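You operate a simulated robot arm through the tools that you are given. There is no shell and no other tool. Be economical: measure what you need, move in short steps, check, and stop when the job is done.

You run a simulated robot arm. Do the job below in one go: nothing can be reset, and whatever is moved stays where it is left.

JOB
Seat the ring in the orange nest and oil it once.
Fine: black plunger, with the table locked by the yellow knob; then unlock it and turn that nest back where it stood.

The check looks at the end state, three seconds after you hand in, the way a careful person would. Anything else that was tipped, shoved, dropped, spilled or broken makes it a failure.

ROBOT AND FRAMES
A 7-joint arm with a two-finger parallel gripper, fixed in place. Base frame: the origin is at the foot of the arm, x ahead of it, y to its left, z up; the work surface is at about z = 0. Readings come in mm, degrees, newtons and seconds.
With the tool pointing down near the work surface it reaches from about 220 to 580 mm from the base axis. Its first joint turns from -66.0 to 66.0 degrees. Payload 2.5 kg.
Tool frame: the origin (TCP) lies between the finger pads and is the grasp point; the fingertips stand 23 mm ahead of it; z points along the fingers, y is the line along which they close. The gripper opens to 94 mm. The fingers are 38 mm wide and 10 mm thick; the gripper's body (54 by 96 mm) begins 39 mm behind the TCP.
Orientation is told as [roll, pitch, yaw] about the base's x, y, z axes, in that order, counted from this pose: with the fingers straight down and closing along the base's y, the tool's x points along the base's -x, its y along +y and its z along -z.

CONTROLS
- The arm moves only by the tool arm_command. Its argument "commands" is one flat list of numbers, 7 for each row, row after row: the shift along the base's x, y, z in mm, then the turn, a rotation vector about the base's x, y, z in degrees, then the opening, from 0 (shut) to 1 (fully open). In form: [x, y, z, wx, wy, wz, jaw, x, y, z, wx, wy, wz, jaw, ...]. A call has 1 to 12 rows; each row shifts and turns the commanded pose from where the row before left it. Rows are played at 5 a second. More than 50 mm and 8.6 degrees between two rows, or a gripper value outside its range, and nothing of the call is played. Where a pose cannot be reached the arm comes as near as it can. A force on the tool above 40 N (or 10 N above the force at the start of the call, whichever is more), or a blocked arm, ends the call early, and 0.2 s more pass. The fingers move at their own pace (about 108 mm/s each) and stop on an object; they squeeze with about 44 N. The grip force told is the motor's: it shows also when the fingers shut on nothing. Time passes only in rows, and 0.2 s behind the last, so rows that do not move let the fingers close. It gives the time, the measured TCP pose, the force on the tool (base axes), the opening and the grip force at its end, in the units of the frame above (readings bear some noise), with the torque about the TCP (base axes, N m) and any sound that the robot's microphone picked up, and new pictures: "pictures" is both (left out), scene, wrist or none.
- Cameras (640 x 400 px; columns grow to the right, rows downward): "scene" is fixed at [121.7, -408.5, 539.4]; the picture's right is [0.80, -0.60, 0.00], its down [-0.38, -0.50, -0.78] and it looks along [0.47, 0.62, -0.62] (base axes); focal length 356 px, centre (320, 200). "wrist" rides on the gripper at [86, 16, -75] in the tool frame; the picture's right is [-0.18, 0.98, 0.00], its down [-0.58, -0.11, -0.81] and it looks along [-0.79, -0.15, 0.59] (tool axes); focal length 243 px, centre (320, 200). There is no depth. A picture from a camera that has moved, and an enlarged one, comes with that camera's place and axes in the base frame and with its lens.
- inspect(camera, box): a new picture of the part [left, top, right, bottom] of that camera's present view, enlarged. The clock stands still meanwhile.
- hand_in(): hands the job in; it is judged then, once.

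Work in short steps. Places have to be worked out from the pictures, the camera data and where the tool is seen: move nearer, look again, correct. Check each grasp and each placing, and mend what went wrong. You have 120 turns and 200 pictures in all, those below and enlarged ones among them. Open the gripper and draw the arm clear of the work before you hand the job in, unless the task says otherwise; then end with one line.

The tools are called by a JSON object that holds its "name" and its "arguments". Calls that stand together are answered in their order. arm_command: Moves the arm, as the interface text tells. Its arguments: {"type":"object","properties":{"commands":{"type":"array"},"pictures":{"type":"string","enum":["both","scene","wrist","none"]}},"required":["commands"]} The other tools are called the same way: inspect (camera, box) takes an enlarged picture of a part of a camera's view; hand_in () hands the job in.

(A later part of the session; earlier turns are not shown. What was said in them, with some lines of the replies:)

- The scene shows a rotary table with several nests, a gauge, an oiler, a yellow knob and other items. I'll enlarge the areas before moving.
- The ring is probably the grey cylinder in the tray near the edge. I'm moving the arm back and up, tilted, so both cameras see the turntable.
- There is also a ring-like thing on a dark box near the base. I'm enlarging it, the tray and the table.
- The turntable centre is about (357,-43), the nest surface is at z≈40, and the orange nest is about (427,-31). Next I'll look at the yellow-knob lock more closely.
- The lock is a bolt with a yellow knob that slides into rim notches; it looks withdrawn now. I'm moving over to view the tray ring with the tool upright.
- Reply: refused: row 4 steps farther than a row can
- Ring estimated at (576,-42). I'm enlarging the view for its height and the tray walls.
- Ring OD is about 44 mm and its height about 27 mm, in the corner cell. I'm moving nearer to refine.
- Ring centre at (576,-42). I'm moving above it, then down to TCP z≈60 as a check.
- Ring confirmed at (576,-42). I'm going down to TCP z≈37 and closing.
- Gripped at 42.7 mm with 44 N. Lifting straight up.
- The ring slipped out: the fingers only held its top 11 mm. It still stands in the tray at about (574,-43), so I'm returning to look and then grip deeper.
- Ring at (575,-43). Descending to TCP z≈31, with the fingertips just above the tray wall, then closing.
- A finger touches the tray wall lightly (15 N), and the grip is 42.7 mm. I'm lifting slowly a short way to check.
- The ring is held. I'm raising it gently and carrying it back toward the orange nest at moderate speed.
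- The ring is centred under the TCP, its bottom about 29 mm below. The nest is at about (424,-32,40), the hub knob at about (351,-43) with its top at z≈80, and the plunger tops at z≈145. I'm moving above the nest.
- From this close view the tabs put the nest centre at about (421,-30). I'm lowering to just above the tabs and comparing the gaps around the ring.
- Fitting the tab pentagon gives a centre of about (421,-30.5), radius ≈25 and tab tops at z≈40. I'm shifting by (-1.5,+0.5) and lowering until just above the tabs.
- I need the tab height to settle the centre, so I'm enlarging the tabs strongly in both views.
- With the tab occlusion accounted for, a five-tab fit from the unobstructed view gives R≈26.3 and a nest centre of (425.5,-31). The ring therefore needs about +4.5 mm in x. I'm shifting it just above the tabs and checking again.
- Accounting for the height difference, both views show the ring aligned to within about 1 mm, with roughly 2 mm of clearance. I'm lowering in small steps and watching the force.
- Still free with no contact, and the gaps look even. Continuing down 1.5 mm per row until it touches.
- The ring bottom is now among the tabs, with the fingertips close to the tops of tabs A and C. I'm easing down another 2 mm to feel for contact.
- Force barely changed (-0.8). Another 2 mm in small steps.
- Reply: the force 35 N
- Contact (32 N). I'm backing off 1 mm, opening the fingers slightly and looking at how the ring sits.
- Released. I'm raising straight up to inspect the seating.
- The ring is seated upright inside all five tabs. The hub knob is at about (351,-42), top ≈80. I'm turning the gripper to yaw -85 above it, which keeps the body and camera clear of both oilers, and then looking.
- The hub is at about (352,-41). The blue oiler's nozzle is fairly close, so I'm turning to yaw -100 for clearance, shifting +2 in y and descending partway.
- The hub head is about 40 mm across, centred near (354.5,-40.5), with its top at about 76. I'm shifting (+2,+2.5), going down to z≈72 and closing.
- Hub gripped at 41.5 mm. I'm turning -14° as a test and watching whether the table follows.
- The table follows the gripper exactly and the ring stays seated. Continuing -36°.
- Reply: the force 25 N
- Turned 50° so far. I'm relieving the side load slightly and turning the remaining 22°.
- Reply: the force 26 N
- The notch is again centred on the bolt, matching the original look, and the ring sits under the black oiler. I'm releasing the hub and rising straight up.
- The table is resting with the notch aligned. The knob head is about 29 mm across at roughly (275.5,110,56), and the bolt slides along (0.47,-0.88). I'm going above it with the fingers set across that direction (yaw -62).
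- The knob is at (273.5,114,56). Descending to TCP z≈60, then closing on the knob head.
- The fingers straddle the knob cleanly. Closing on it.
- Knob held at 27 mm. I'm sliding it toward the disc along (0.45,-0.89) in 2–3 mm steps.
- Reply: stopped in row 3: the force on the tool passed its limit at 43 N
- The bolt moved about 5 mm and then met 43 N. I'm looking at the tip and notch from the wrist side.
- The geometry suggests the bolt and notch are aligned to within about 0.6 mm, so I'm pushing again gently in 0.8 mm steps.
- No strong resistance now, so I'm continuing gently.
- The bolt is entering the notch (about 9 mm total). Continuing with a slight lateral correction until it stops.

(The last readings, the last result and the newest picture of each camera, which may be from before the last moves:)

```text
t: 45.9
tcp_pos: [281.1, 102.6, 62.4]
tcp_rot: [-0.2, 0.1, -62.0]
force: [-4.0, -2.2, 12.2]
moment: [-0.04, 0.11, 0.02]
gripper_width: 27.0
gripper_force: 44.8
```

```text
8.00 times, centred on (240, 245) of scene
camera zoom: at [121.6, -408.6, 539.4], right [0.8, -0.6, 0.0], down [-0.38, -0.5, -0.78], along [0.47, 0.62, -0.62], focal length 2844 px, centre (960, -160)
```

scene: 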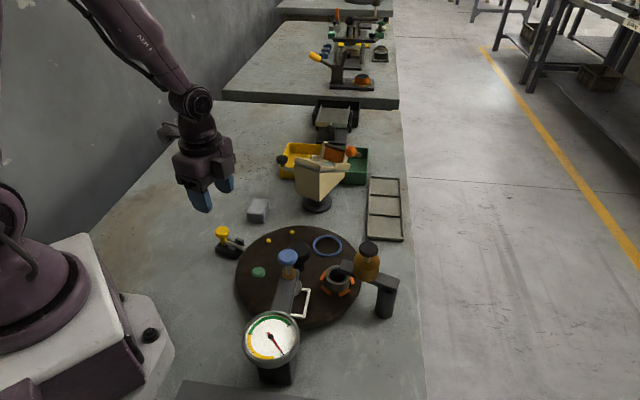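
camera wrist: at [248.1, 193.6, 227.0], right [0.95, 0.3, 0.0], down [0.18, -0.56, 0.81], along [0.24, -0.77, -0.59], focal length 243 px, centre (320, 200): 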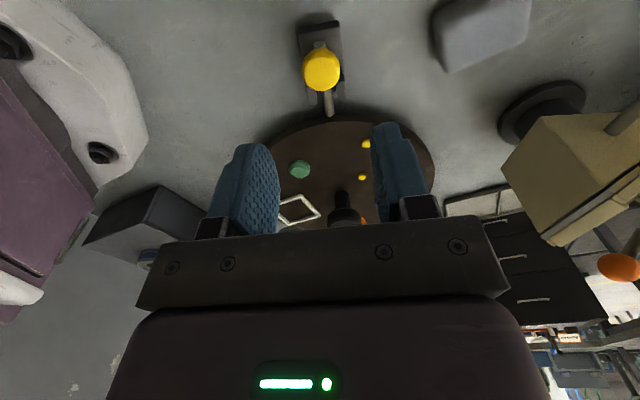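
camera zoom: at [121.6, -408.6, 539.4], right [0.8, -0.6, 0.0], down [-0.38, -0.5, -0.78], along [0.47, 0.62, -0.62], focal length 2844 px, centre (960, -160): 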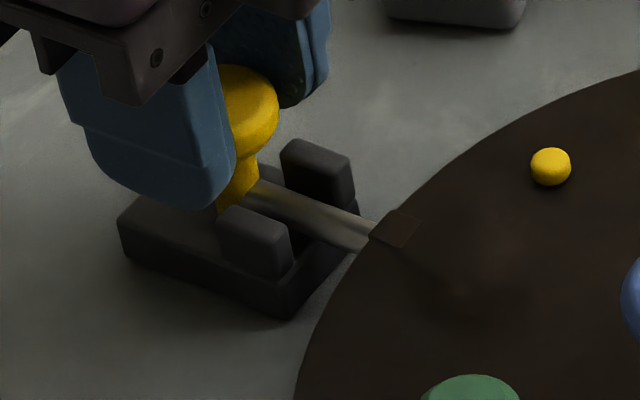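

About 13 mm in, with the knob stem nearing the guide blocks. Continuing to the stop.

{"name": "arm_command", "arguments": {"commands": [0.4, -0.9, 0.5, 0, 0, 0, 0.1, 0.4, -0.9, 0, 0, 0, 0, 0.1, 0.4, -0.9, 0, 0, 0, 0, 0.1, 0.4, -0.9, 0, 0, 0, 0, 0.1, 0, 0, 0, 0, 0, 0, 0.1], "pictures": "none"}}

{"name": "inspect", "arguments": {"camera": "scene", "box": [205, 220, 275, 270]}}

```text
t: 47.1
tcp_pos: [280.6, 101.9, 61.9]
tcp_rot: [0.0, 0.4, -61.5]
force: [-13.5, 25.7, -11.5]
moment: [0.19, 0.15, 0.08]
gripper_width: 27.3
gripper_force: 45.5
```

```text
8.00 times, centred on (240, 245) of scene
camera zoom: at [121.7, -408.5, 539.4], right [0.8, -0.6, 0.0], down [-0.38, -0.5, -0.78], along [0.47, 0.62, -0.62], focal length 2844 px, centre (960, -160)
```

zoom: 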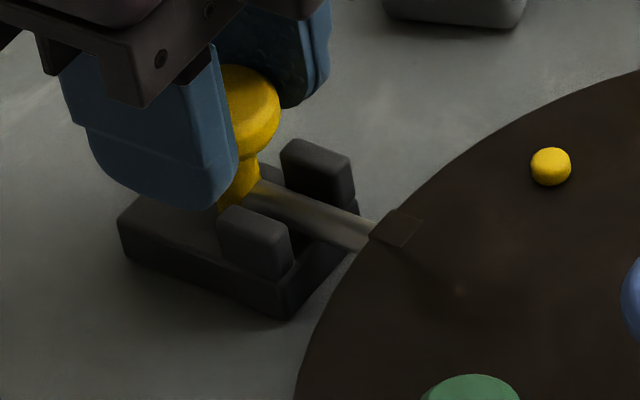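

It reached the stop with a 29 N reaction opposite to the push, so the table is locked. I'm relieving the load, opening and rising.

{"name": "arm_command", "arguments": {"commands": [-0.9, 1.7, 0, 0, 0, 0, 0.1, 0, 0, 0, 0, 0, 0, 0.5, 0, 0, 0, 0, 0, 0, 0.5, 0, 0, 25, 0, 0, 0, 0.5, 0, 0, 45, 0, 0, 0, 0.5, 0, 0, 45, 0, 0, 0, 0.3, 0, 0, 20, 0, 0, 0, 0, 0, 0, 0, 0, 0, 0, 0]}}

{"name": "inspect", "arguments": {"camera": "scene", "box": [205, 220, 275, 270]}}

```text
t: 48.9
tcp_pos: [280.4, 101.6, 198.2]
tcp_rot: [0.0, 0.0, -61.9]
force: [-0.3, -0.2, 0.2]
moment: [-0.02, 0.02, -0.01]
gripper_width: 0.2
gripper_force: 42.2
camera wrist: at [254.5, 184.5, 272.9], right [0.95, 0.3, 0.0], down [0.18, -0.56, 0.81], along [0.24, -0.77, -0.59], focal length 243 px, centre (320, 200)
```

scene: 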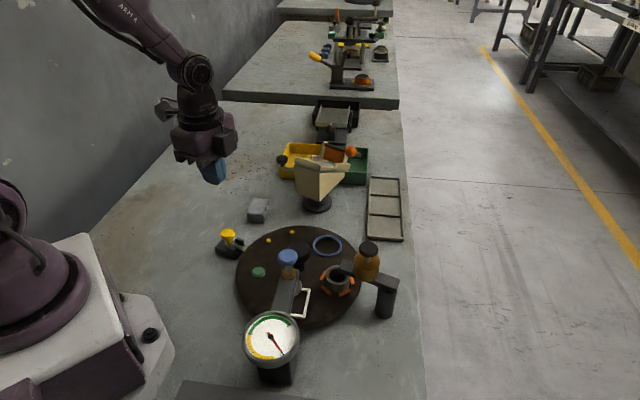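
wrist: 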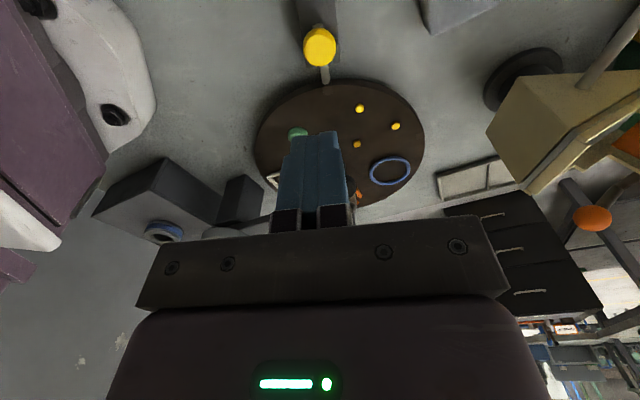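

```text
8.00 times, centred on (240, 245) of scene
camera zoom: at [121.7, -408.6, 539.4], right [0.8, -0.6, 0.0], down [-0.38, -0.5, -0.78], along [0.47, 0.62, -0.62], focal length 2844 px, centre (960, -160)
```

zoom: 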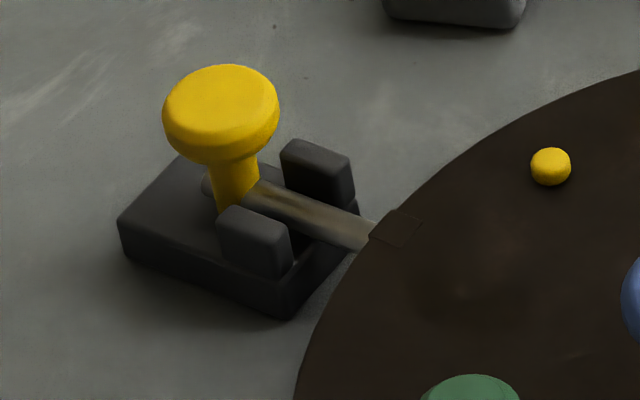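

Locked. Next is the black plunger, with the fingers shut; I'm moving to view it from near (390,-150).

{"name": "arm_command", "arguments": {"commands": [10, -20, 15, 0, 0, 7.75, 0, 14, -33, 5, 0, 0, 7.75, 0, 14, -33, 0, 0, 0, 7.75, 0, 14, -33, 0, 0, 0, 7.75, 0, 14, -33, 0, 0, 0, 7.75, 0, 14, -33, 0, 0, 0, 7.75, 0, 14, -33, 0, 0, 0, 7.75, 0, 12, -33, 0, 0, 0, 7.75, 0, 0, 0, 0, 0, 0, 0, 0]}}

{"name": "inspect", "arguments": {"camera": "wrist", "box": [200, 20, 440, 190]}}

{"name": "inspect", "arguments": {"camera": "scene", "box": [310, 220, 410, 300]}}

```text
t: 50.9
tcp_pos: [387.7, -151.5, 217.7]
tcp_rot: [0.1, 0.0, 0.3]
force: [0.6, -0.3, -0.5]
moment: [-0.03, -0.01, -0.02]
gripper_width: 0.1
gripper_force: 42.3
camera wrist: at [301.0, -136.1, 292.6], right [0.18, 0.98, 0.0], down [0.58, -0.11, 0.81], along [0.79, -0.15, -0.59], focal length 243 px, centre (320, 200)
```

scene: 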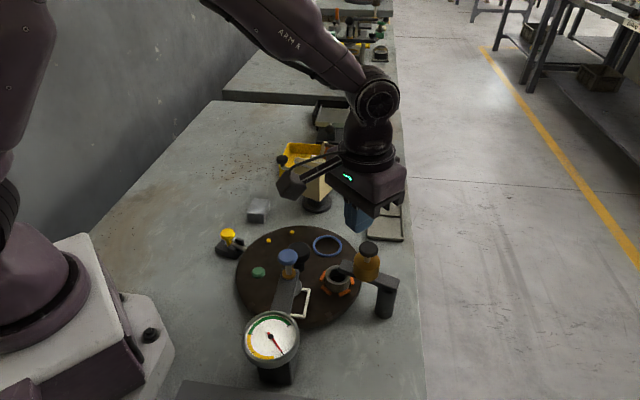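
wrist: 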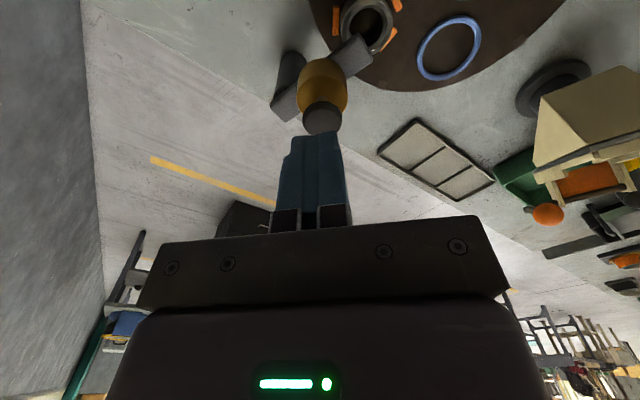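

```text
2.35 times, centred on (320, 105) of wrist
camera zoom: at [301.0, -136.1, 292.6], right [0.18, 0.98, 0.0], down [0.58, -0.11, 0.81], along [0.79, -0.15, -0.59], focal length 571 px, centre (320, 424)
```

zoom: 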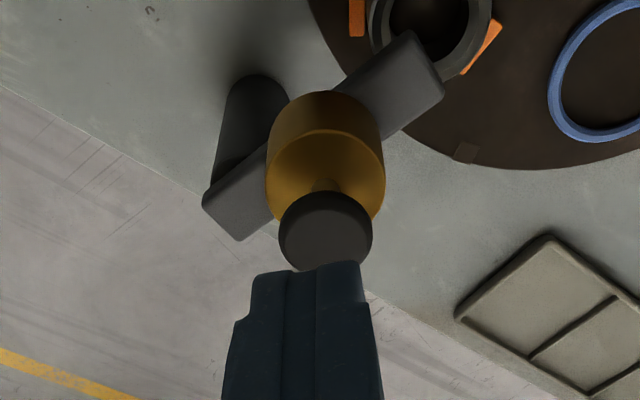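

```text
5.00 times, centred on (360, 260) of scene
camera zoom: at [121.7, -408.6, 539.4], right [0.8, -0.6, 0.0], down [-0.38, -0.5, -0.78], along [0.47, 0.62, -0.62], focal length 1778 px, centre (120, -100)
```

zoom: 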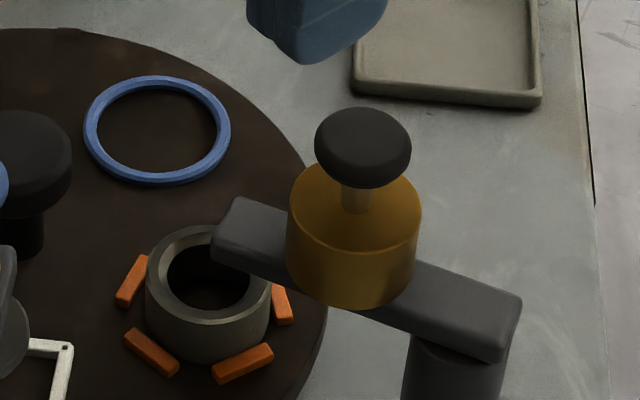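

The plunger top is at about (403,-154,146). I'm moving over it with the tips at about z=165 and rechecking.

{"name": "arm_command", "arguments": {"commands": [15, -2, -10, 0, 0, 0, 0, 0, 0, -20, 0, 0, 0, 0, 0, 0, 0, 0, 0, 0, 0], "pictures": "none"}}

{"name": "inspect", "arguments": {"camera": "wrist", "box": [220, 60, 420, 220]}}

{"name": "inspect", "arguments": {"camera": "scene", "box": [310, 200, 410, 280]}}

```text
t: 51.7
tcp_pos: [402.8, -151.9, 185.1]
tcp_rot: [-0.1, 0.0, 0.1]
force: [-0.2, -1.0, 0.1]
moment: [0.01, 0.0, -0.01]
gripper_width: 0.0
gripper_force: 42.4
```

```text
2.50 times, centred on (320, 140) of wrist
camera zoom: at [316.3, -137.9, 261.4], right [0.18, 0.98, 0.0], down [0.58, -0.11, 0.81], along [0.79, -0.15, -0.59], focal length 606 px, centre (320, 350)
```

zoom: 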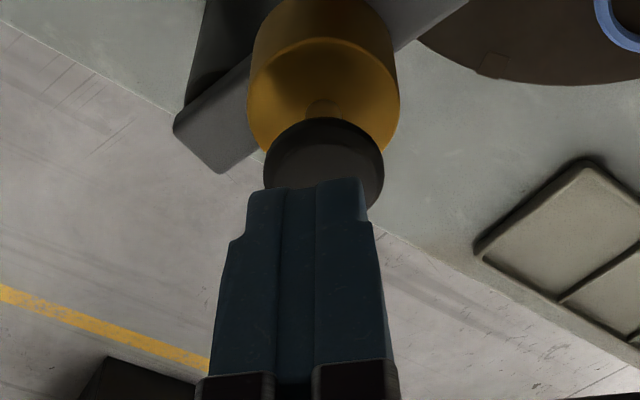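

```text
5.00 times, centred on (360, 240) of scene
camera zoom: at [121.7, -408.5, 539.4], right [0.8, -0.6, 0.0], down [-0.38, -0.5, -0.78], along [0.47, 0.62, -0.62], focal length 1778 px, centre (120, 0)
```

zoom: 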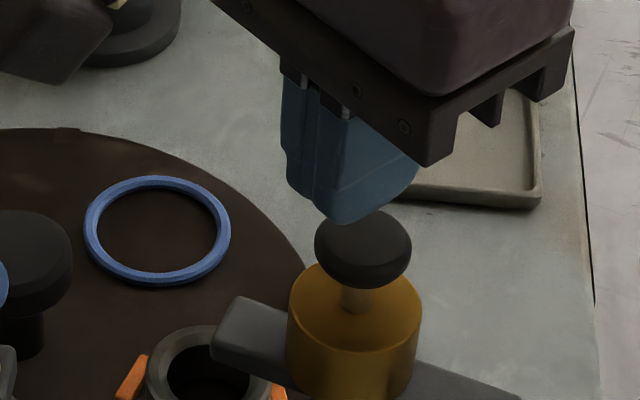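

Plunger top refined to (404,-154.5,≈146). I'm aligning and lowering to just above it.

{"name": "arm_command", "arguments": {"commands": [1.5, -1.5, -6, 0, 0, 0, 0, 0, 0, -5, 0, 0, 0, 0, 0, 0, 0, 0, 0, 0, 0], "pictures": "none"}}

{"name": "inspect", "arguments": {"camera": "wrist", "box": [240, 80, 400, 200]}}

{"name": "inspect", "arguments": {"camera": "scene", "box": [330, 215, 400, 275]}}

```text
t: 52.5
tcp_pos: [403.7, -154.8, 174.9]
tcp_rot: [0.0, 0.0, 0.2]
force: [-0.1, -0.4, 0.6]
moment: [-0.01, -0.01, -0.02]
gripper_width: 0.0
gripper_force: 41.9
```

```text
3.33 times, centred on (320, 140) of wrist
camera zoom: at [317.7, -138.9, 250.7], right [0.18, 0.98, 0.0], down [0.58, -0.11, 0.81], along [0.79, -0.15, -0.59], focal length 809 px, centre (320, 400)
```

zoom: 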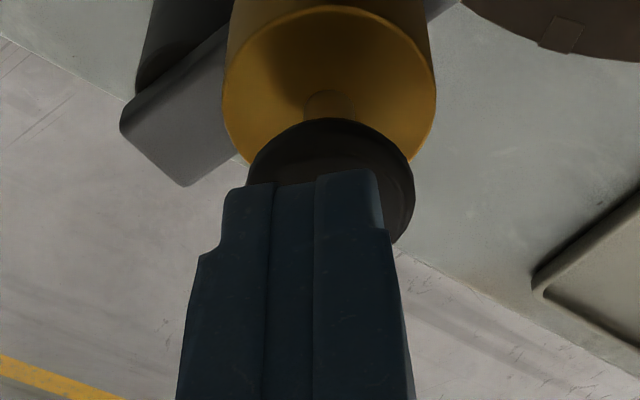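

```text
6.67 times, centred on (365, 245) of scene
camera zoom: at [121.7, -408.5, 539.4], right [0.8, -0.6, 0.0], down [-0.38, -0.5, -0.78], along [0.47, 0.62, -0.62], focal length 2370 px, centre (20, -100)
```

zoom: 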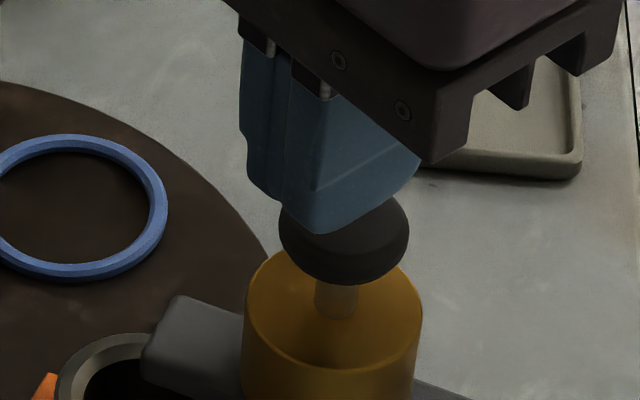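

Well centred; I'm shifting +1.5 in y and pressing down slowly, watching force and sound.

{"name": "arm_command", "arguments": {"commands": [0.5, 1.5, -2, 0, 0, 0, 0, 0, 0, -2, 0, 0, 0, 0, 0, 0, -2, 0, 0, 0, 0, 0, 0, 0, 0, 0, 0, 0], "pictures": "none"}}

{"name": "inspect", "arguments": {"camera": "scene", "box": [330, 215, 400, 275]}}

```text
t: 53.5
tcp_pos: [404.4, -151.9, 170.7]
tcp_rot: [0.0, 0.2, 0.0]
force: [0.2, 0.2, -0.5]
moment: [-0.03, 0.06, 0.0]
gripper_width: 0.1
gripper_force: 42.2
```

```text
6.67 times, centred on (365, 245) of scene
camera zoom: at [121.7, -408.5, 539.4], right [0.8, -0.6, 0.0], down [-0.38, -0.5, -0.78], along [0.47, 0.62, -0.62], focal length 2370 px, centre (20, -100)
```

zoom: 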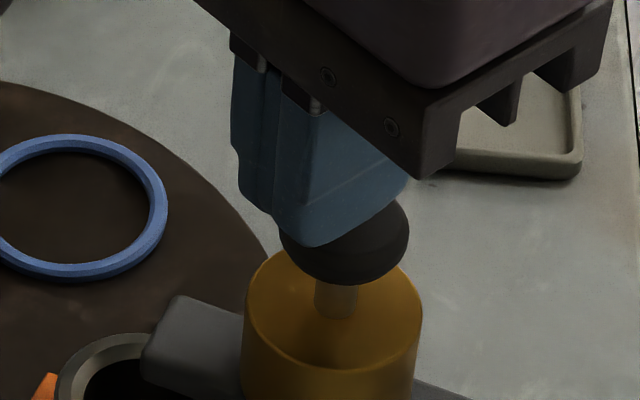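

Still slightly above it with no contact. I'm nudging -1 in y and continuing down.

{"name": "arm_command", "arguments": {"commands": [0, -1, -1.5, 0, 0, 0, 0, 0, 0, -1.5, 0, 0, 0, 0, 0, 0, -1.5, 0, 0, 0, 0, 0, 0, -1.5, 0, 0, 0, 0, 0, 0, 0, 0, 0, 0, 0], "pictures": "none"}}

{"name": "inspect", "arguments": {"camera": "scene", "box": [330, 215, 400, 275]}}

```text
t: 54.7
tcp_pos: [404.9, -153.8, 163.7]
tcp_rot: [-0.1, 0.0, 0.1]
force: [1.0, -0.5, 2.4]
moment: [-0.03, 0.0, 0.03]
gripper_width: 0.0
gripper_force: 42.4
```

```text
6.67 times, centred on (365, 245) of scene
camera zoom: at [121.7, -408.5, 539.4], right [0.8, -0.6, 0.0], down [-0.38, -0.5, -0.78], along [0.47, 0.62, -0.62], focal length 2370 px, centre (20, -100)
```

zoom: 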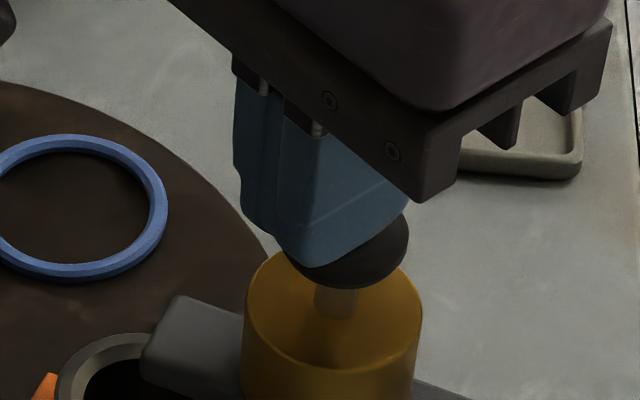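

Contact has begun (2.4 N). I'm nudging (+2,-1.5) and doing the one full press, in 2 mm steps.

{"name": "arm_command", "arguments": {"commands": [2, -1.5, 0, 0, 0, 0, 0, 0, 0, -2, 0, 0, 0, 0, 0, 0, -2, 0, 0, 0, 0, 0, 0, -2, 0, 0, 0, 0, 0, 0, -2, 0, 0, 0, 0, 0, 0, 0, 0, 0, 0, 0], "pictures": "none"}}

{"name": "inspect", "arguments": {"camera": "scene", "box": [330, 215, 400, 275]}}

```text
t: 56.1
tcp_pos: [405.5, -154.7, 155.8]
tcp_rot: [0.0, -0.1, 0.2]
force: [3.1, 0.0, 3.2]
moment: [-0.02, -0.06, -0.01]
gripper_width: 0.2
gripper_force: 42.4
```

```text
6.67 times, centred on (365, 245) of scene
camera zoom: at [121.7, -408.5, 539.4], right [0.8, -0.6, 0.0], down [-0.38, -0.5, -0.78], along [0.47, 0.62, -0.62], focal length 2370 px, centre (20, -100)
```

zoom: 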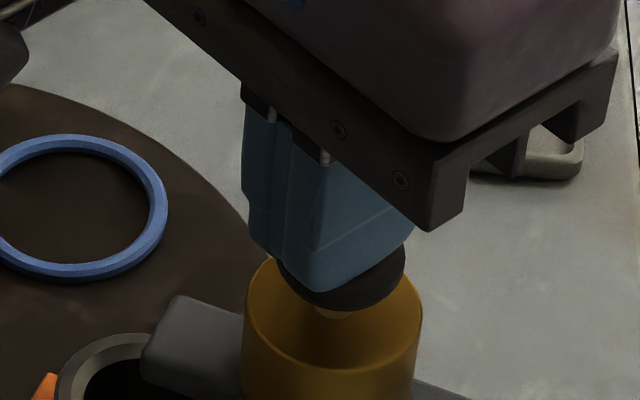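

The plunger is going down with a light spring (3 N). Continuing to the bottom.

{"name": "arm_command", "arguments": {"commands": [0, 0, -1.5, 0, 0, 0, 0, 0, 0, -1.5, 0, 0, 0, 0, 0, 0, -1.5, 0, 0, 0, 0, 0, 0, -1.5, 0, 0, 0, 0, 0, 0, 0, 0, 0, 0, 0], "pictures": "none"}}

{"name": "inspect", "arguments": {"camera": "scene", "box": [310, 215, 400, 290]}}

```text
t: 57.3
tcp_pos: [405.3, -154.6, 149.1]
tcp_rot: [0.0, 0.0, -0.1]
force: [0.6, 2.7, 10.5]
moment: [0.03, -0.03, -0.01]
gripper_width: 0.0
gripper_force: 42.7
heard: click
```

```text
5.33 times, centred on (355, 252) of scene
camera zoom: at [121.6, -408.5, 539.4], right [0.8, -0.6, 0.0], down [-0.38, -0.5, -0.78], along [0.47, 0.62, -0.62], focal length 1896 px, centre (133, -80)
```

zoom: 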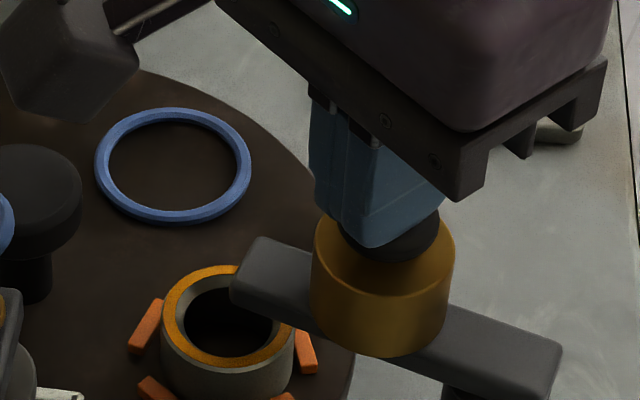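

A click was heard and the ring's rim is now oiled (amber). I'm lifting straight off, then travelling back toward the lock knob.

{"name": "arm_command", "arguments": {"commands": [0, 0, 8, 0, 0, 0, 0, 0, 0, 12, 0, 0, 0, 0, 0, 0, 25, 0, 0, 0, 0, 0, 0, 30, 0, 0, 0, 0, 0, 0, 0, 0, 0, 0, 0]}}

{"name": "inspect", "arguments": {"camera": "scene", "box": [290, 215, 410, 305]}}

```text
t: 58.5
tcp_pos: [403.6, -153.9, 226.1]
tcp_rot: [0.0, 0.1, 0.0]
force: [0.6, 0.0, -0.1]
moment: [-0.03, 0.01, 0.03]
gripper_width: 0.1
gripper_force: 42.8
camera wrist: at [317.4, -138.9, 300.6], right [0.18, 0.98, 0.0], down [0.58, -0.11, 0.81], along [0.79, -0.15, -0.59], focal length 243 px, centre (320, 200)
```

scene: 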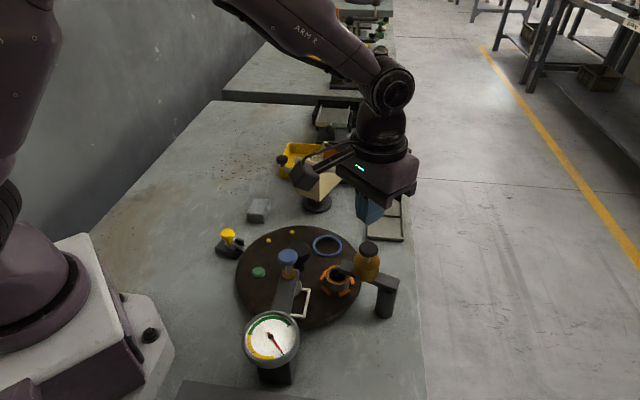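
wrist: 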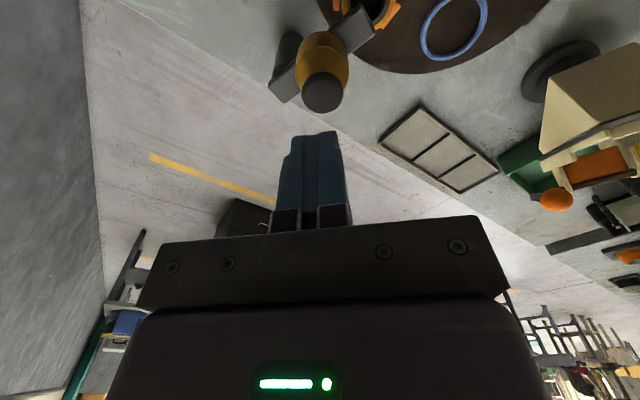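

```text
4.44 times, centred on (350, 260) of scene
camera zoom: at [121.7, -408.5, 539.4], right [0.8, -0.6, 0.0], down [-0.38, -0.5, -0.78], along [0.47, 0.62, -0.62], focal length 1580 px, centre (187, -67)
```

zoom: 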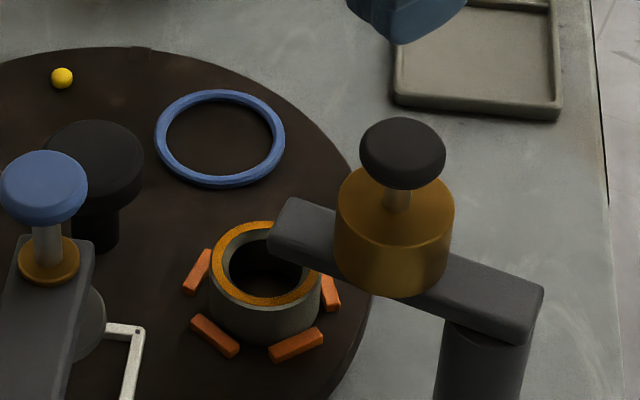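

Oiling is done and the plunger is back up. I'm returning above the yellow knob at yaw -62 with the fingers open.

{"name": "arm_command", "arguments": {"commands": [-15.5, 32, 0, 0, 0, -7.75, 0, -15.5, 32, 0, 0, 0, -7.75, 0, -15.5, 32, 0, 0, 0, -7.75, 0, -15.5, 32, 0, 0, 0, -7.75, 0, -15.5, 32, 0, 0, 0, -7.75, 0.3, -15.5, 32, 0, 0, 0, -7.75, 0.5, -15.5, 32, 0, 0, 0, -7.75, 0.5, -15.5, 32, 0, 0, 0, -7.75, 0.5, 0, 0, -40, 0, 0, 0, 0.5, 0, 0, -40, 0, 0, 0, 0.5, 0, 0, 0, 0, 0, 0, 0.5], "pictures": "none"}}

{"name": "inspect", "arguments": {"camera": "wrist", "box": [200, 40, 440, 220]}}

```text
t: 60.9
tcp_pos: [280.6, 102.0, 145.5]
tcp_rot: [0.1, 0.0, -61.9]
force: [0.2, -0.7, -0.4]
moment: [0.05, 0.03, 0.01]
gripper_width: 46.9
gripper_force: 0.2
```

```text
2.22 times, centred on (320, 130) of wrist
camera zoom: at [254.6, 185.0, 220.5], right [0.95, 0.3, 0.0], down [0.18, -0.57, 0.81], along [0.24, -0.77, -0.59], focal length 539 px, centre (320, 356)
```

zoom: 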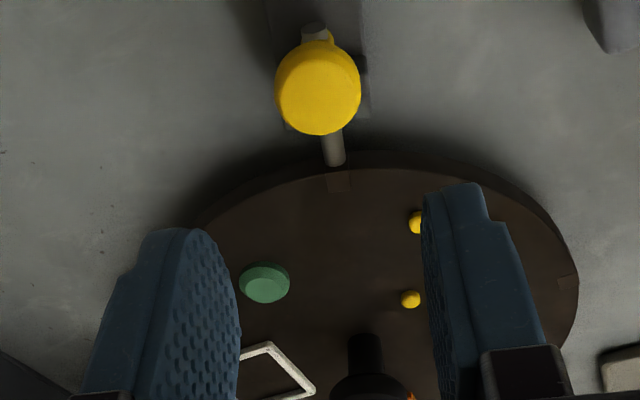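

The knob is at (279.5,103), directly below. Descending and gripping.

{"name": "arm_command", "arguments": {"commands": [-0.5, 0.5, -35, 0, 0, 0, 0.5, 0, 0, -30, 0, 0, 0, 0.5, 0, 0, -18, 0, 0, 0, 0.5, 0, 0, 0, 0, 0, 0, 0.5, 0, 0, 0, 0, 0, 0, 0.1, 0, 0, 0, 0, 0, 0, 0.1, 0, 0, 0, 0, 0, 0, 0.1], "pictures": "none"}}

{"name": "inspect", "arguments": {"camera": "scene", "box": [205, 220, 275, 270]}}

```text
t: 62.5
tcp_pos: [281.1, 102.5, 61.8]
tcp_rot: [0.0, 0.0, -61.9]
force: [-0.6, -1.3, -12.4]
moment: [-0.01, -0.04, 0.02]
gripper_width: 27.4
gripper_force: 45.4
```

```text
8.00 times, centred on (240, 245) of scene
camera zoom: at [121.7, -408.5, 539.4], right [0.8, -0.6, 0.0], down [-0.38, -0.5, -0.78], along [0.47, 0.62, -0.62], focal length 2844 px, centre (960, -160)
```

zoom: 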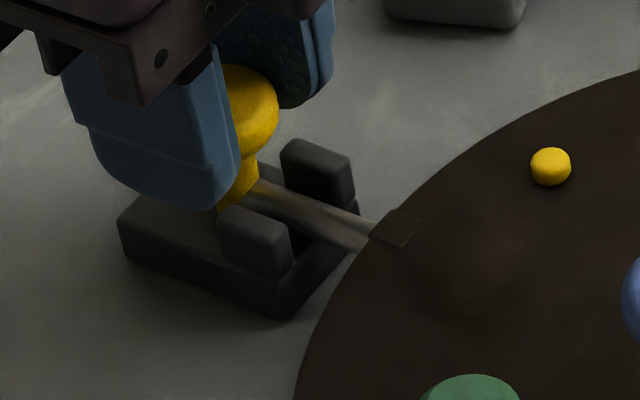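

Knob held. I'm pulling it back along (-0.45,+0.89) by about 14 mm to its original position.

{"name": "arm_command", "arguments": {"commands": [-0.9, 1.8, 0, 0, 0, 0, 0.1, -0.9, 1.8, 0, 0, 0, 0, 0.1, -0.9, 1.8, 0, 0, 0, 0, 0.1, -0.9, 1.8, 0, 0, 0, 0, 0.1, -0.9, 1.8, 0, 0, 0, 0, 0.1, -0.9, 1.8, 0, 0, 0, 0, 0.1, 0, 0, 0, 0, 0, 0, 0.1], "pictures": "none"}}

{"name": "inspect", "arguments": {"camera": "scene", "box": [205, 220, 275, 270]}}

```text
t: 64.1
tcp_pos: [275.3, 113.0, 61.9]
tcp_rot: [-0.1, 0.1, -61.9]
force: [-16.5, -6.5, 14.8]
moment: [-0.16, 0.33, 0.02]
gripper_width: 27.1
gripper_force: 45.1
```

```text
8.00 times, centred on (240, 245) of scene
camera zoom: at [121.6, -408.6, 539.4], right [0.8, -0.6, 0.0], down [-0.38, -0.5, -0.78], along [0.47, 0.62, -0.62], focal length 2844 px, centre (960, -160)
```

zoom: 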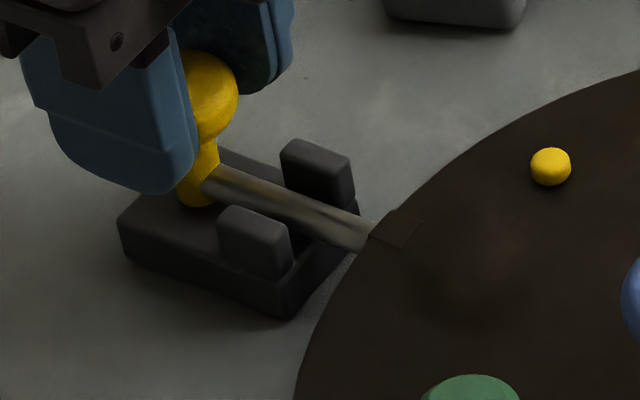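

About 1.5–2 mm more to go. I'm also relieving the side load.

{"name": "arm_command", "arguments": {"commands": [-1.3, 0.5, 0, 0, 0, 0, 0.1, -0.9, 1.2, 0, 0, 0, 0, 0.1, 0, 0, 0, 0, 0, 0, 0.1], "pictures": "none"}}

{"name": "inspect", "arguments": {"camera": "scene", "box": [205, 220, 275, 270]}}

```text
t: 64.9
tcp_pos: [274.5, 113.9, 61.6]
tcp_rot: [0.1, 0.0, -61.9]
force: [-9.1, -12.4, 12.8]
moment: [-0.19, 0.18, 0.16]
gripper_width: 27.1
gripper_force: 44.8
```

```text
8.00 times, centred on (240, 245) of scene
camera zoom: at [121.6, -408.6, 539.4], right [0.8, -0.6, 0.0], down [-0.38, -0.5, -0.78], along [0.47, 0.62, -0.62], focal length 2844 px, centre (960, -160)
```

zoom: 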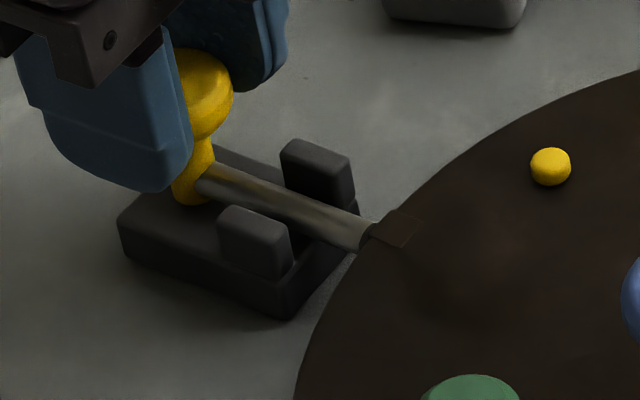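

The bolt is fully withdrawn, matching its original position. I'm releasing, rising, and then going back over the hub at yaw -172.

{"name": "arm_command", "arguments": {"commands": [0, 0, 0, 0, 0, 0, 0.5, 0, 0, 0, 0, 0, 0, 0.5, 0, 0, 25, 0, 0, 0, 0.5, 0, 0, 45, 0, 0, 0, 0.5, 0, 0, 40, 0, 0, 0, 0.55, 0, 0, 30, 0, 0, 0, 0.55, 0, 0, 0, 0, 0, 0, 0.55], "pictures": "scene"}}

{"name": "inspect", "arguments": {"camera": "scene", "box": [205, 220, 275, 270]}}

{"name": "arm_command", "arguments": {"commands": [6.7, -13, 0, 0, 0, -8.5, 0.55, 6.7, -13, 0, 0, 0, -8.5, 0.55, 6.7, -13, 0, 0, 0, -8.5, 0.55, 6.7, -13, 0, 0, 0, -8.5, 0.55, 6.7, -13, 0, 0, 0, -8.5, 0.55, 6.7, -13, 0, 0, 0, -8.5, 0.55, 6.7, -13, 0, 0, 0, -8.5, 0.55, 6.7, -13, 0, 0, 0, -8.5, 0.55, 6.7, -13, 0, 0, 0, -8.5, 0.55, 6.7, -13, 0, 0, 0, -8.5, 0.55, 6.7, -13, 0, 0, 0, -8.5, 0.55, 6.7, -13, 0, 0, 0, -8.5, 0.55], "pictures": "none"}}

```text
t: 66.5
tcp_pos: [273.4, 116.3, 203.0]
tcp_rot: [0.0, 0.0, -61.9]
force: [-0.7, -0.4, -0.2]
moment: [0.0, 0.03, 0.01]
gripper_width: 51.6
gripper_force: 0.0
```

scene: 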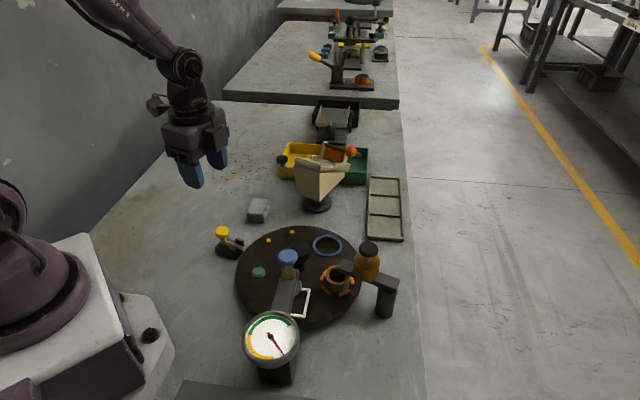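

```text
8.00 times, centred on (240, 245) of scene
camera zoom: at [121.7, -408.6, 539.4], right [0.8, -0.6, 0.0], down [-0.38, -0.5, -0.78], along [0.47, 0.62, -0.62], focal length 2844 px, centre (960, -160)
```

zoom: 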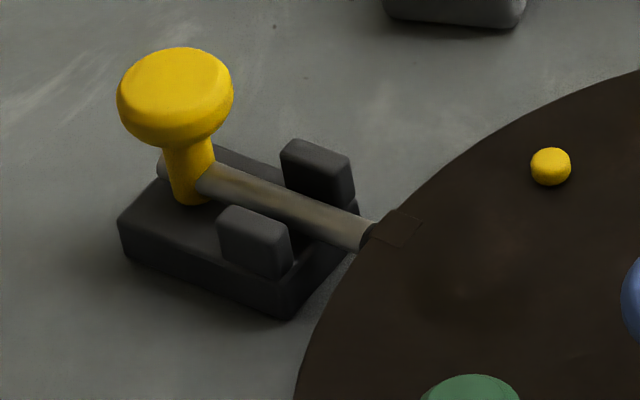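

```text
t: 69.1
tcp_pos: [354.8, -43.2, 201.4]
tcp_rot: [0.1, 0.0, -164.1]
force: [-0.2, 0.5, 0.1]
moment: [-0.01, 0.0, 0.03]
gripper_width: 51.6
gripper_force: 0.1
```

The knob is back exactly as at the start. I'm finishing the turn to yaw -172 and descending on the hub.

{"name": "arm_command", "arguments": {"commands": [0.3, 1, 0, 0, 0, -8, 0.56, 0, 0, -40, 0, 0, 0, 0.56, 0, 0, -40, 0, 0, 0, 0.56, 0, 0, -15, 0, 0, 0, 0.56, 0, 0, 0, 0, 0, 0, 0.56]}}

{"name": "inspect", "arguments": {"camera": "wrist", "box": [200, 40, 440, 220]}}

```text
t: 70.3
tcp_pos: [353.4, -41.3, 108.3]
tcp_rot: [0.0, 0.1, -171.9]
force: [-0.3, 0.0, 0.2]
moment: [0.03, 0.01, -0.01]
gripper_width: 52.6
gripper_force: 0.1
camera wrist: at [441.4, -45.1, 182.8], right [-0.04, -1.0, 0.0], down [-0.59, 0.03, 0.81], along [-0.8, 0.04, -0.59], focal length 243 px, centre (320, 200)
```

scene: 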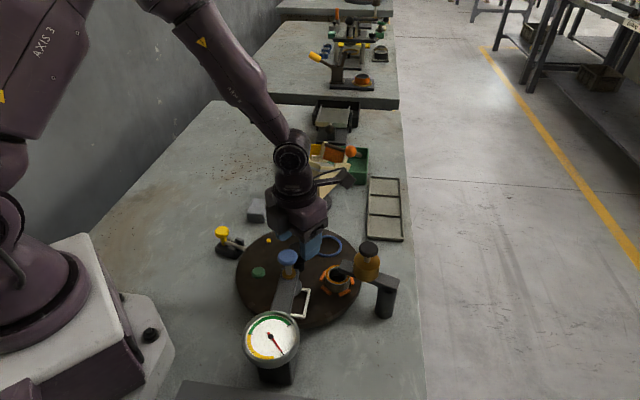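
wrist: 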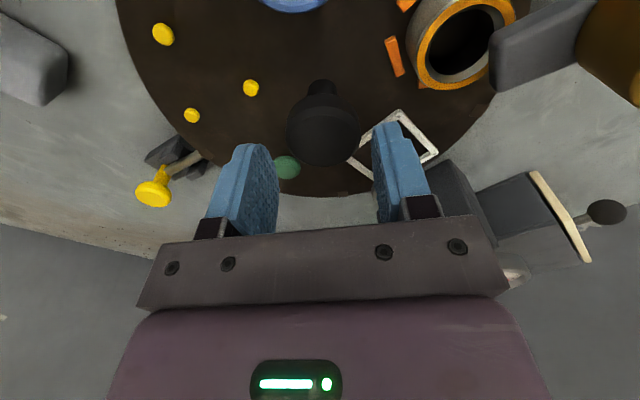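

```text
2.22 times, centred on (320, 130) of wrist
camera zoom: at [441.4, -45.1, 182.8], right [-0.04, -1.0, 0.0], down [-0.59, 0.03, 0.81], along [-0.8, 0.04, -0.59], focal length 539 px, centre (320, 356)
```

zoom: 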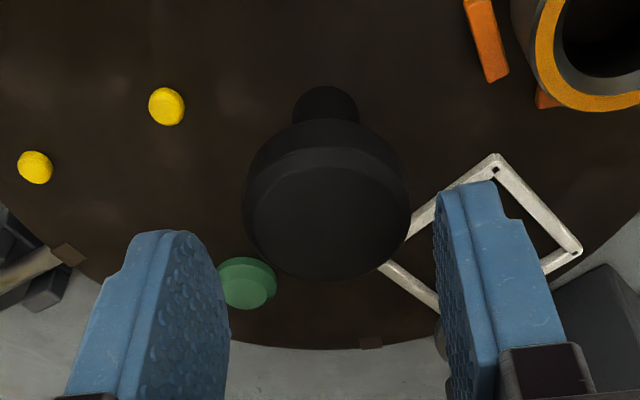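

The hub is at (356,-42.6). I'm aligning, descending to z≈72 and closing.

{"name": "arm_command", "arguments": {"commands": [1.5, -1, -12, 0, 0, 0, 0.56, 0, 0, -14, 0, 0, 0, 0.56, 0, 0, -10, 0, 0, 0, 0.56, 0, 0, 0, 0, 0, 0, 0.2, 0, 0, 0, 0, 0, 0, 0.2, 0, 0, 0, 0, 0, 0, 0.2], "pictures": "none"}}

```text
t: 71.7
tcp_pos: [356.4, -41.6, 71.2]
tcp_rot: [0.1, 0.1, -172.0]
force: [-4.7, -5.6, 14.7]
moment: [0.18, 0.16, -0.03]
gripper_width: 41.5
gripper_force: 44.9
```

Gripped at 41.5 mm. I'm turning the table back +36° first.

{"name": "arm_command", "arguments": {"commands": [0, 0, 0, 0, 0, 6, 0.2, 0, 0, 0, 0, 0, 6, 0.2, 0, 0, 0, 0, 0, 6, 0.2, 0, 0, 0, 0, 0, 6, 0.2, 0, 0, 0, 0, 0, 6, 0.2, 0, 0, 0, 0, 0, 6, 0.2, 0, 0, 0, 0, 0, 0, 0.2], "pictures": "scene"}}

```text
t: 73.3
tcp_pos: [355.1, -40.4, 70.6]
tcp_rot: [-0.1, 0.1, -135.7]
force: [-10.3, 8.8, 21.0]
moment: [0.41, -0.21, -0.03]
gripper_width: 41.3
gripper_force: 44.7
```

scene: 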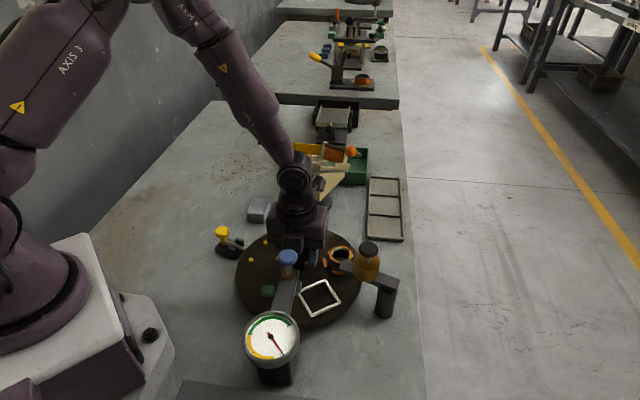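

The table is following. Now the other +36°, back to yaw -100.

{"name": "arm_command", "arguments": {"commands": [-0.5, 0.5, 0.5, 0, 0, 6, 0.2, 0, 0, 0, 0, 0, 6, 0.2, 0, 0, 0, 0, 0, 6, 0.2, 0, 0, 0, 0, 0, 6, 0.2, 0, 0, 0, 0, 0, 6, 0.2, 0, 0, 0, 0, 0, 6, 0.2, 0, 0, 0, 0, 0, 0, 0.2], "pictures": "scene"}}

{"name": "inspect", "arguments": {"camera": "scene", "box": [205, 220, 275, 270]}}

{"name": "inspect", "arguments": {"camera": "scene", "box": [200, 210, 420, 390]}}

```text
t: 74.9
tcp_pos: [354.0, -39.5, 70.4]
tcp_rot: [-0.4, 0.2, -99.6]
force: [-9.6, 23.4, -9.4]
moment: [-0.54, -0.07, 0.0]
gripper_width: 41.4
gripper_force: 45.1
```

scene: 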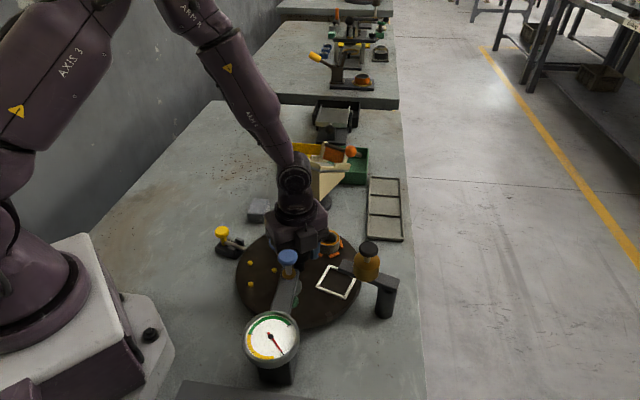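

```text
8.00 times, centred on (240, 245) of scene
camera zoom: at [121.7, -408.6, 539.4], right [0.8, -0.6, 0.0], down [-0.38, -0.5, -0.78], along [0.47, 0.62, -0.62], focal length 2844 px, centre (960, -160)
```

zoom: 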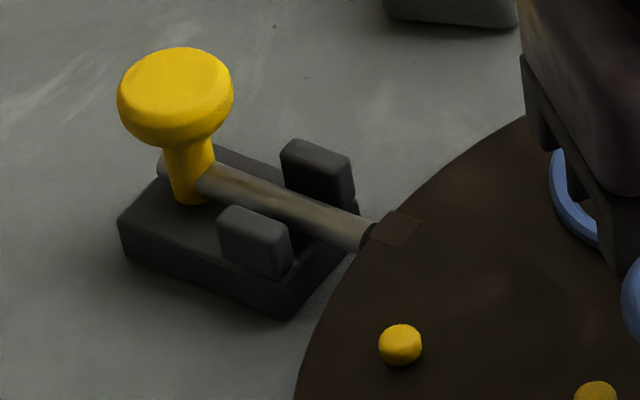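

```text
2.22 times, centred on (310, 300) of scene
camera zoom: at [121.7, -408.6, 539.4], right [0.8, -0.6, 0.0], down [-0.38, -0.5, -0.78], along [0.47, 0.62, -0.62], focal length 790 px, centre (342, -22)
```

zoom: 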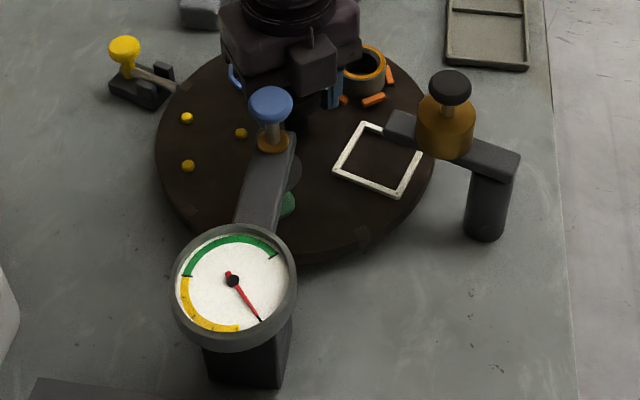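

The yellow dots and white frame sit at exactly the original pixels, so the table is back. I'm relieving the side load, opening and rising.

{"name": "arm_command", "arguments": {"commands": [-0.3, 1, 0, 0, 0, 0, 0.2, 0, 0, 0, 0, 0, 0, 0.55, 0, 0, 0, 0, 0, 0, 0.55, 0, 0, 20, 0, 0, 0, 0.55, 0, 0, 40, 0, 0, 0, 0.55, 0, 0, 45, 0, 0, 0, 0.55, -20, 20, 20, 0, 0, 0, 0.55, -20, 25, 20, 0, 0, 0, 0.8, -20, 25, 10, 0, 0, 0, 1, 0, 0, 0, 0, 0, 0, 1]}}

{"name": "inspect", "arguments": {"camera": "scene", "box": [200, 210, 420, 390]}}

{"name": "inspect", "arguments": {"camera": "scene", "box": [300, 220, 360, 265]}}

```text
t: 77.1
tcp_pos: [294.1, 30.5, 224.9]
tcp_rot: [-0.1, 0.0, -99.9]
force: [0.0, -0.2, -1.1]
moment: [0.0, 0.01, 0.0]
gripper_width: 94.1
gripper_force: 0.0
camera wrist: at [324.4, 112.6, 300.1], right [0.94, -0.35, 0.0], down [-0.21, -0.55, 0.81], along [-0.28, -0.75, -0.59], focal length 243 px, centre (320, 200)
```

scene: 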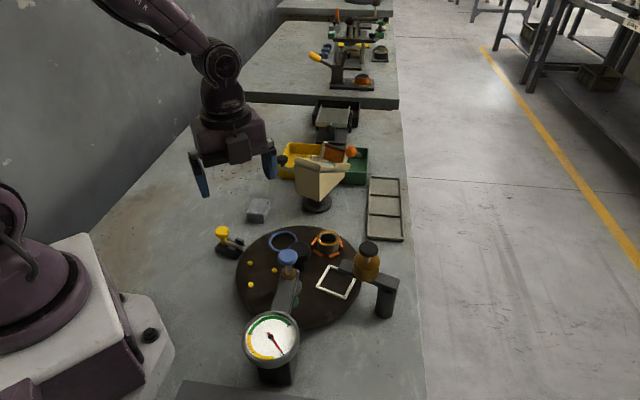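
wrist: 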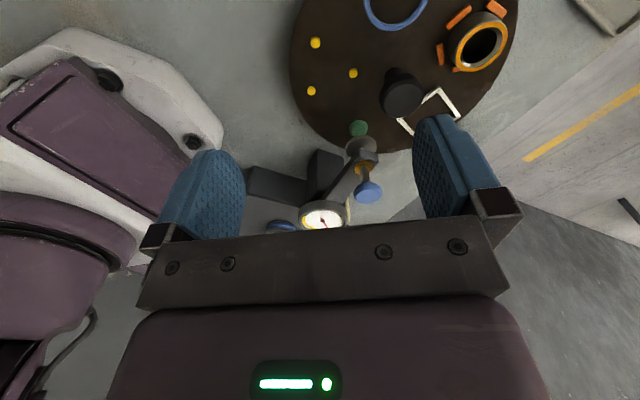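

```text
2.22 times, centred on (310, 300) of scene
camera zoom: at [121.7, -408.5, 539.4], right [0.8, -0.6, 0.0], down [-0.38, -0.5, -0.78], along [0.47, 0.62, -0.62], focal length 790 px, centre (342, -22)
```

zoom: 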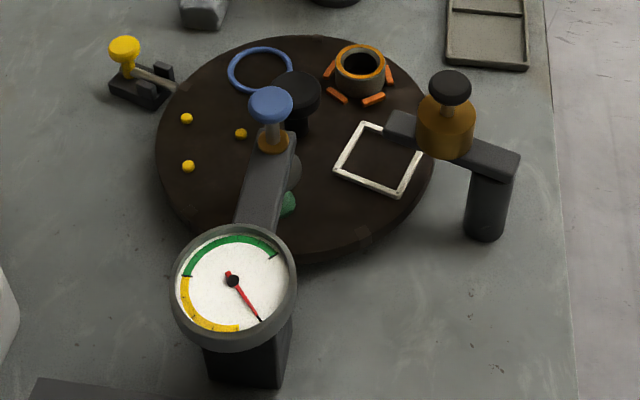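

```text
8.89 times, centred on (330, 242) of scene
camera zoom: at [121.7, -408.5, 539.4], right [0.8, -0.6, 0.0], down [-0.38, -0.5, -0.78], along [0.47, 0.62, -0.62], focal length 3160 px, centre (231, -178)
```

zoom: 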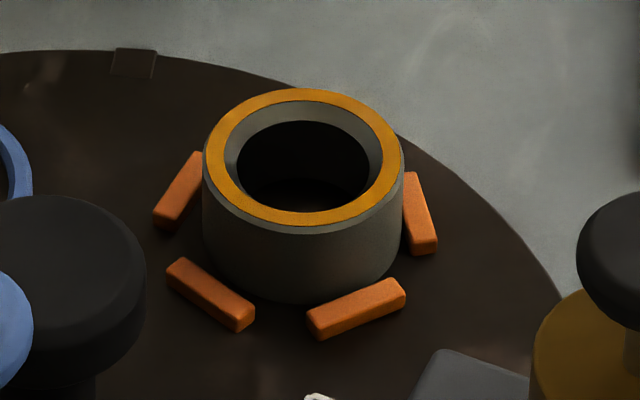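

The ring is seated and oiled, the table is unlocked, and the nest is back where it stood (within about 0.6 mm). The arm is clear and the gripper open, so I'm handing in.

{"name": "hand_in", "arguments": {}}

```text
The job is handed in.
```

The ring is seated in the orange nest and oiled once with the black plunger while the table was locked; the table is now unlocked, the nest is back where it stood, and the job is handed in.
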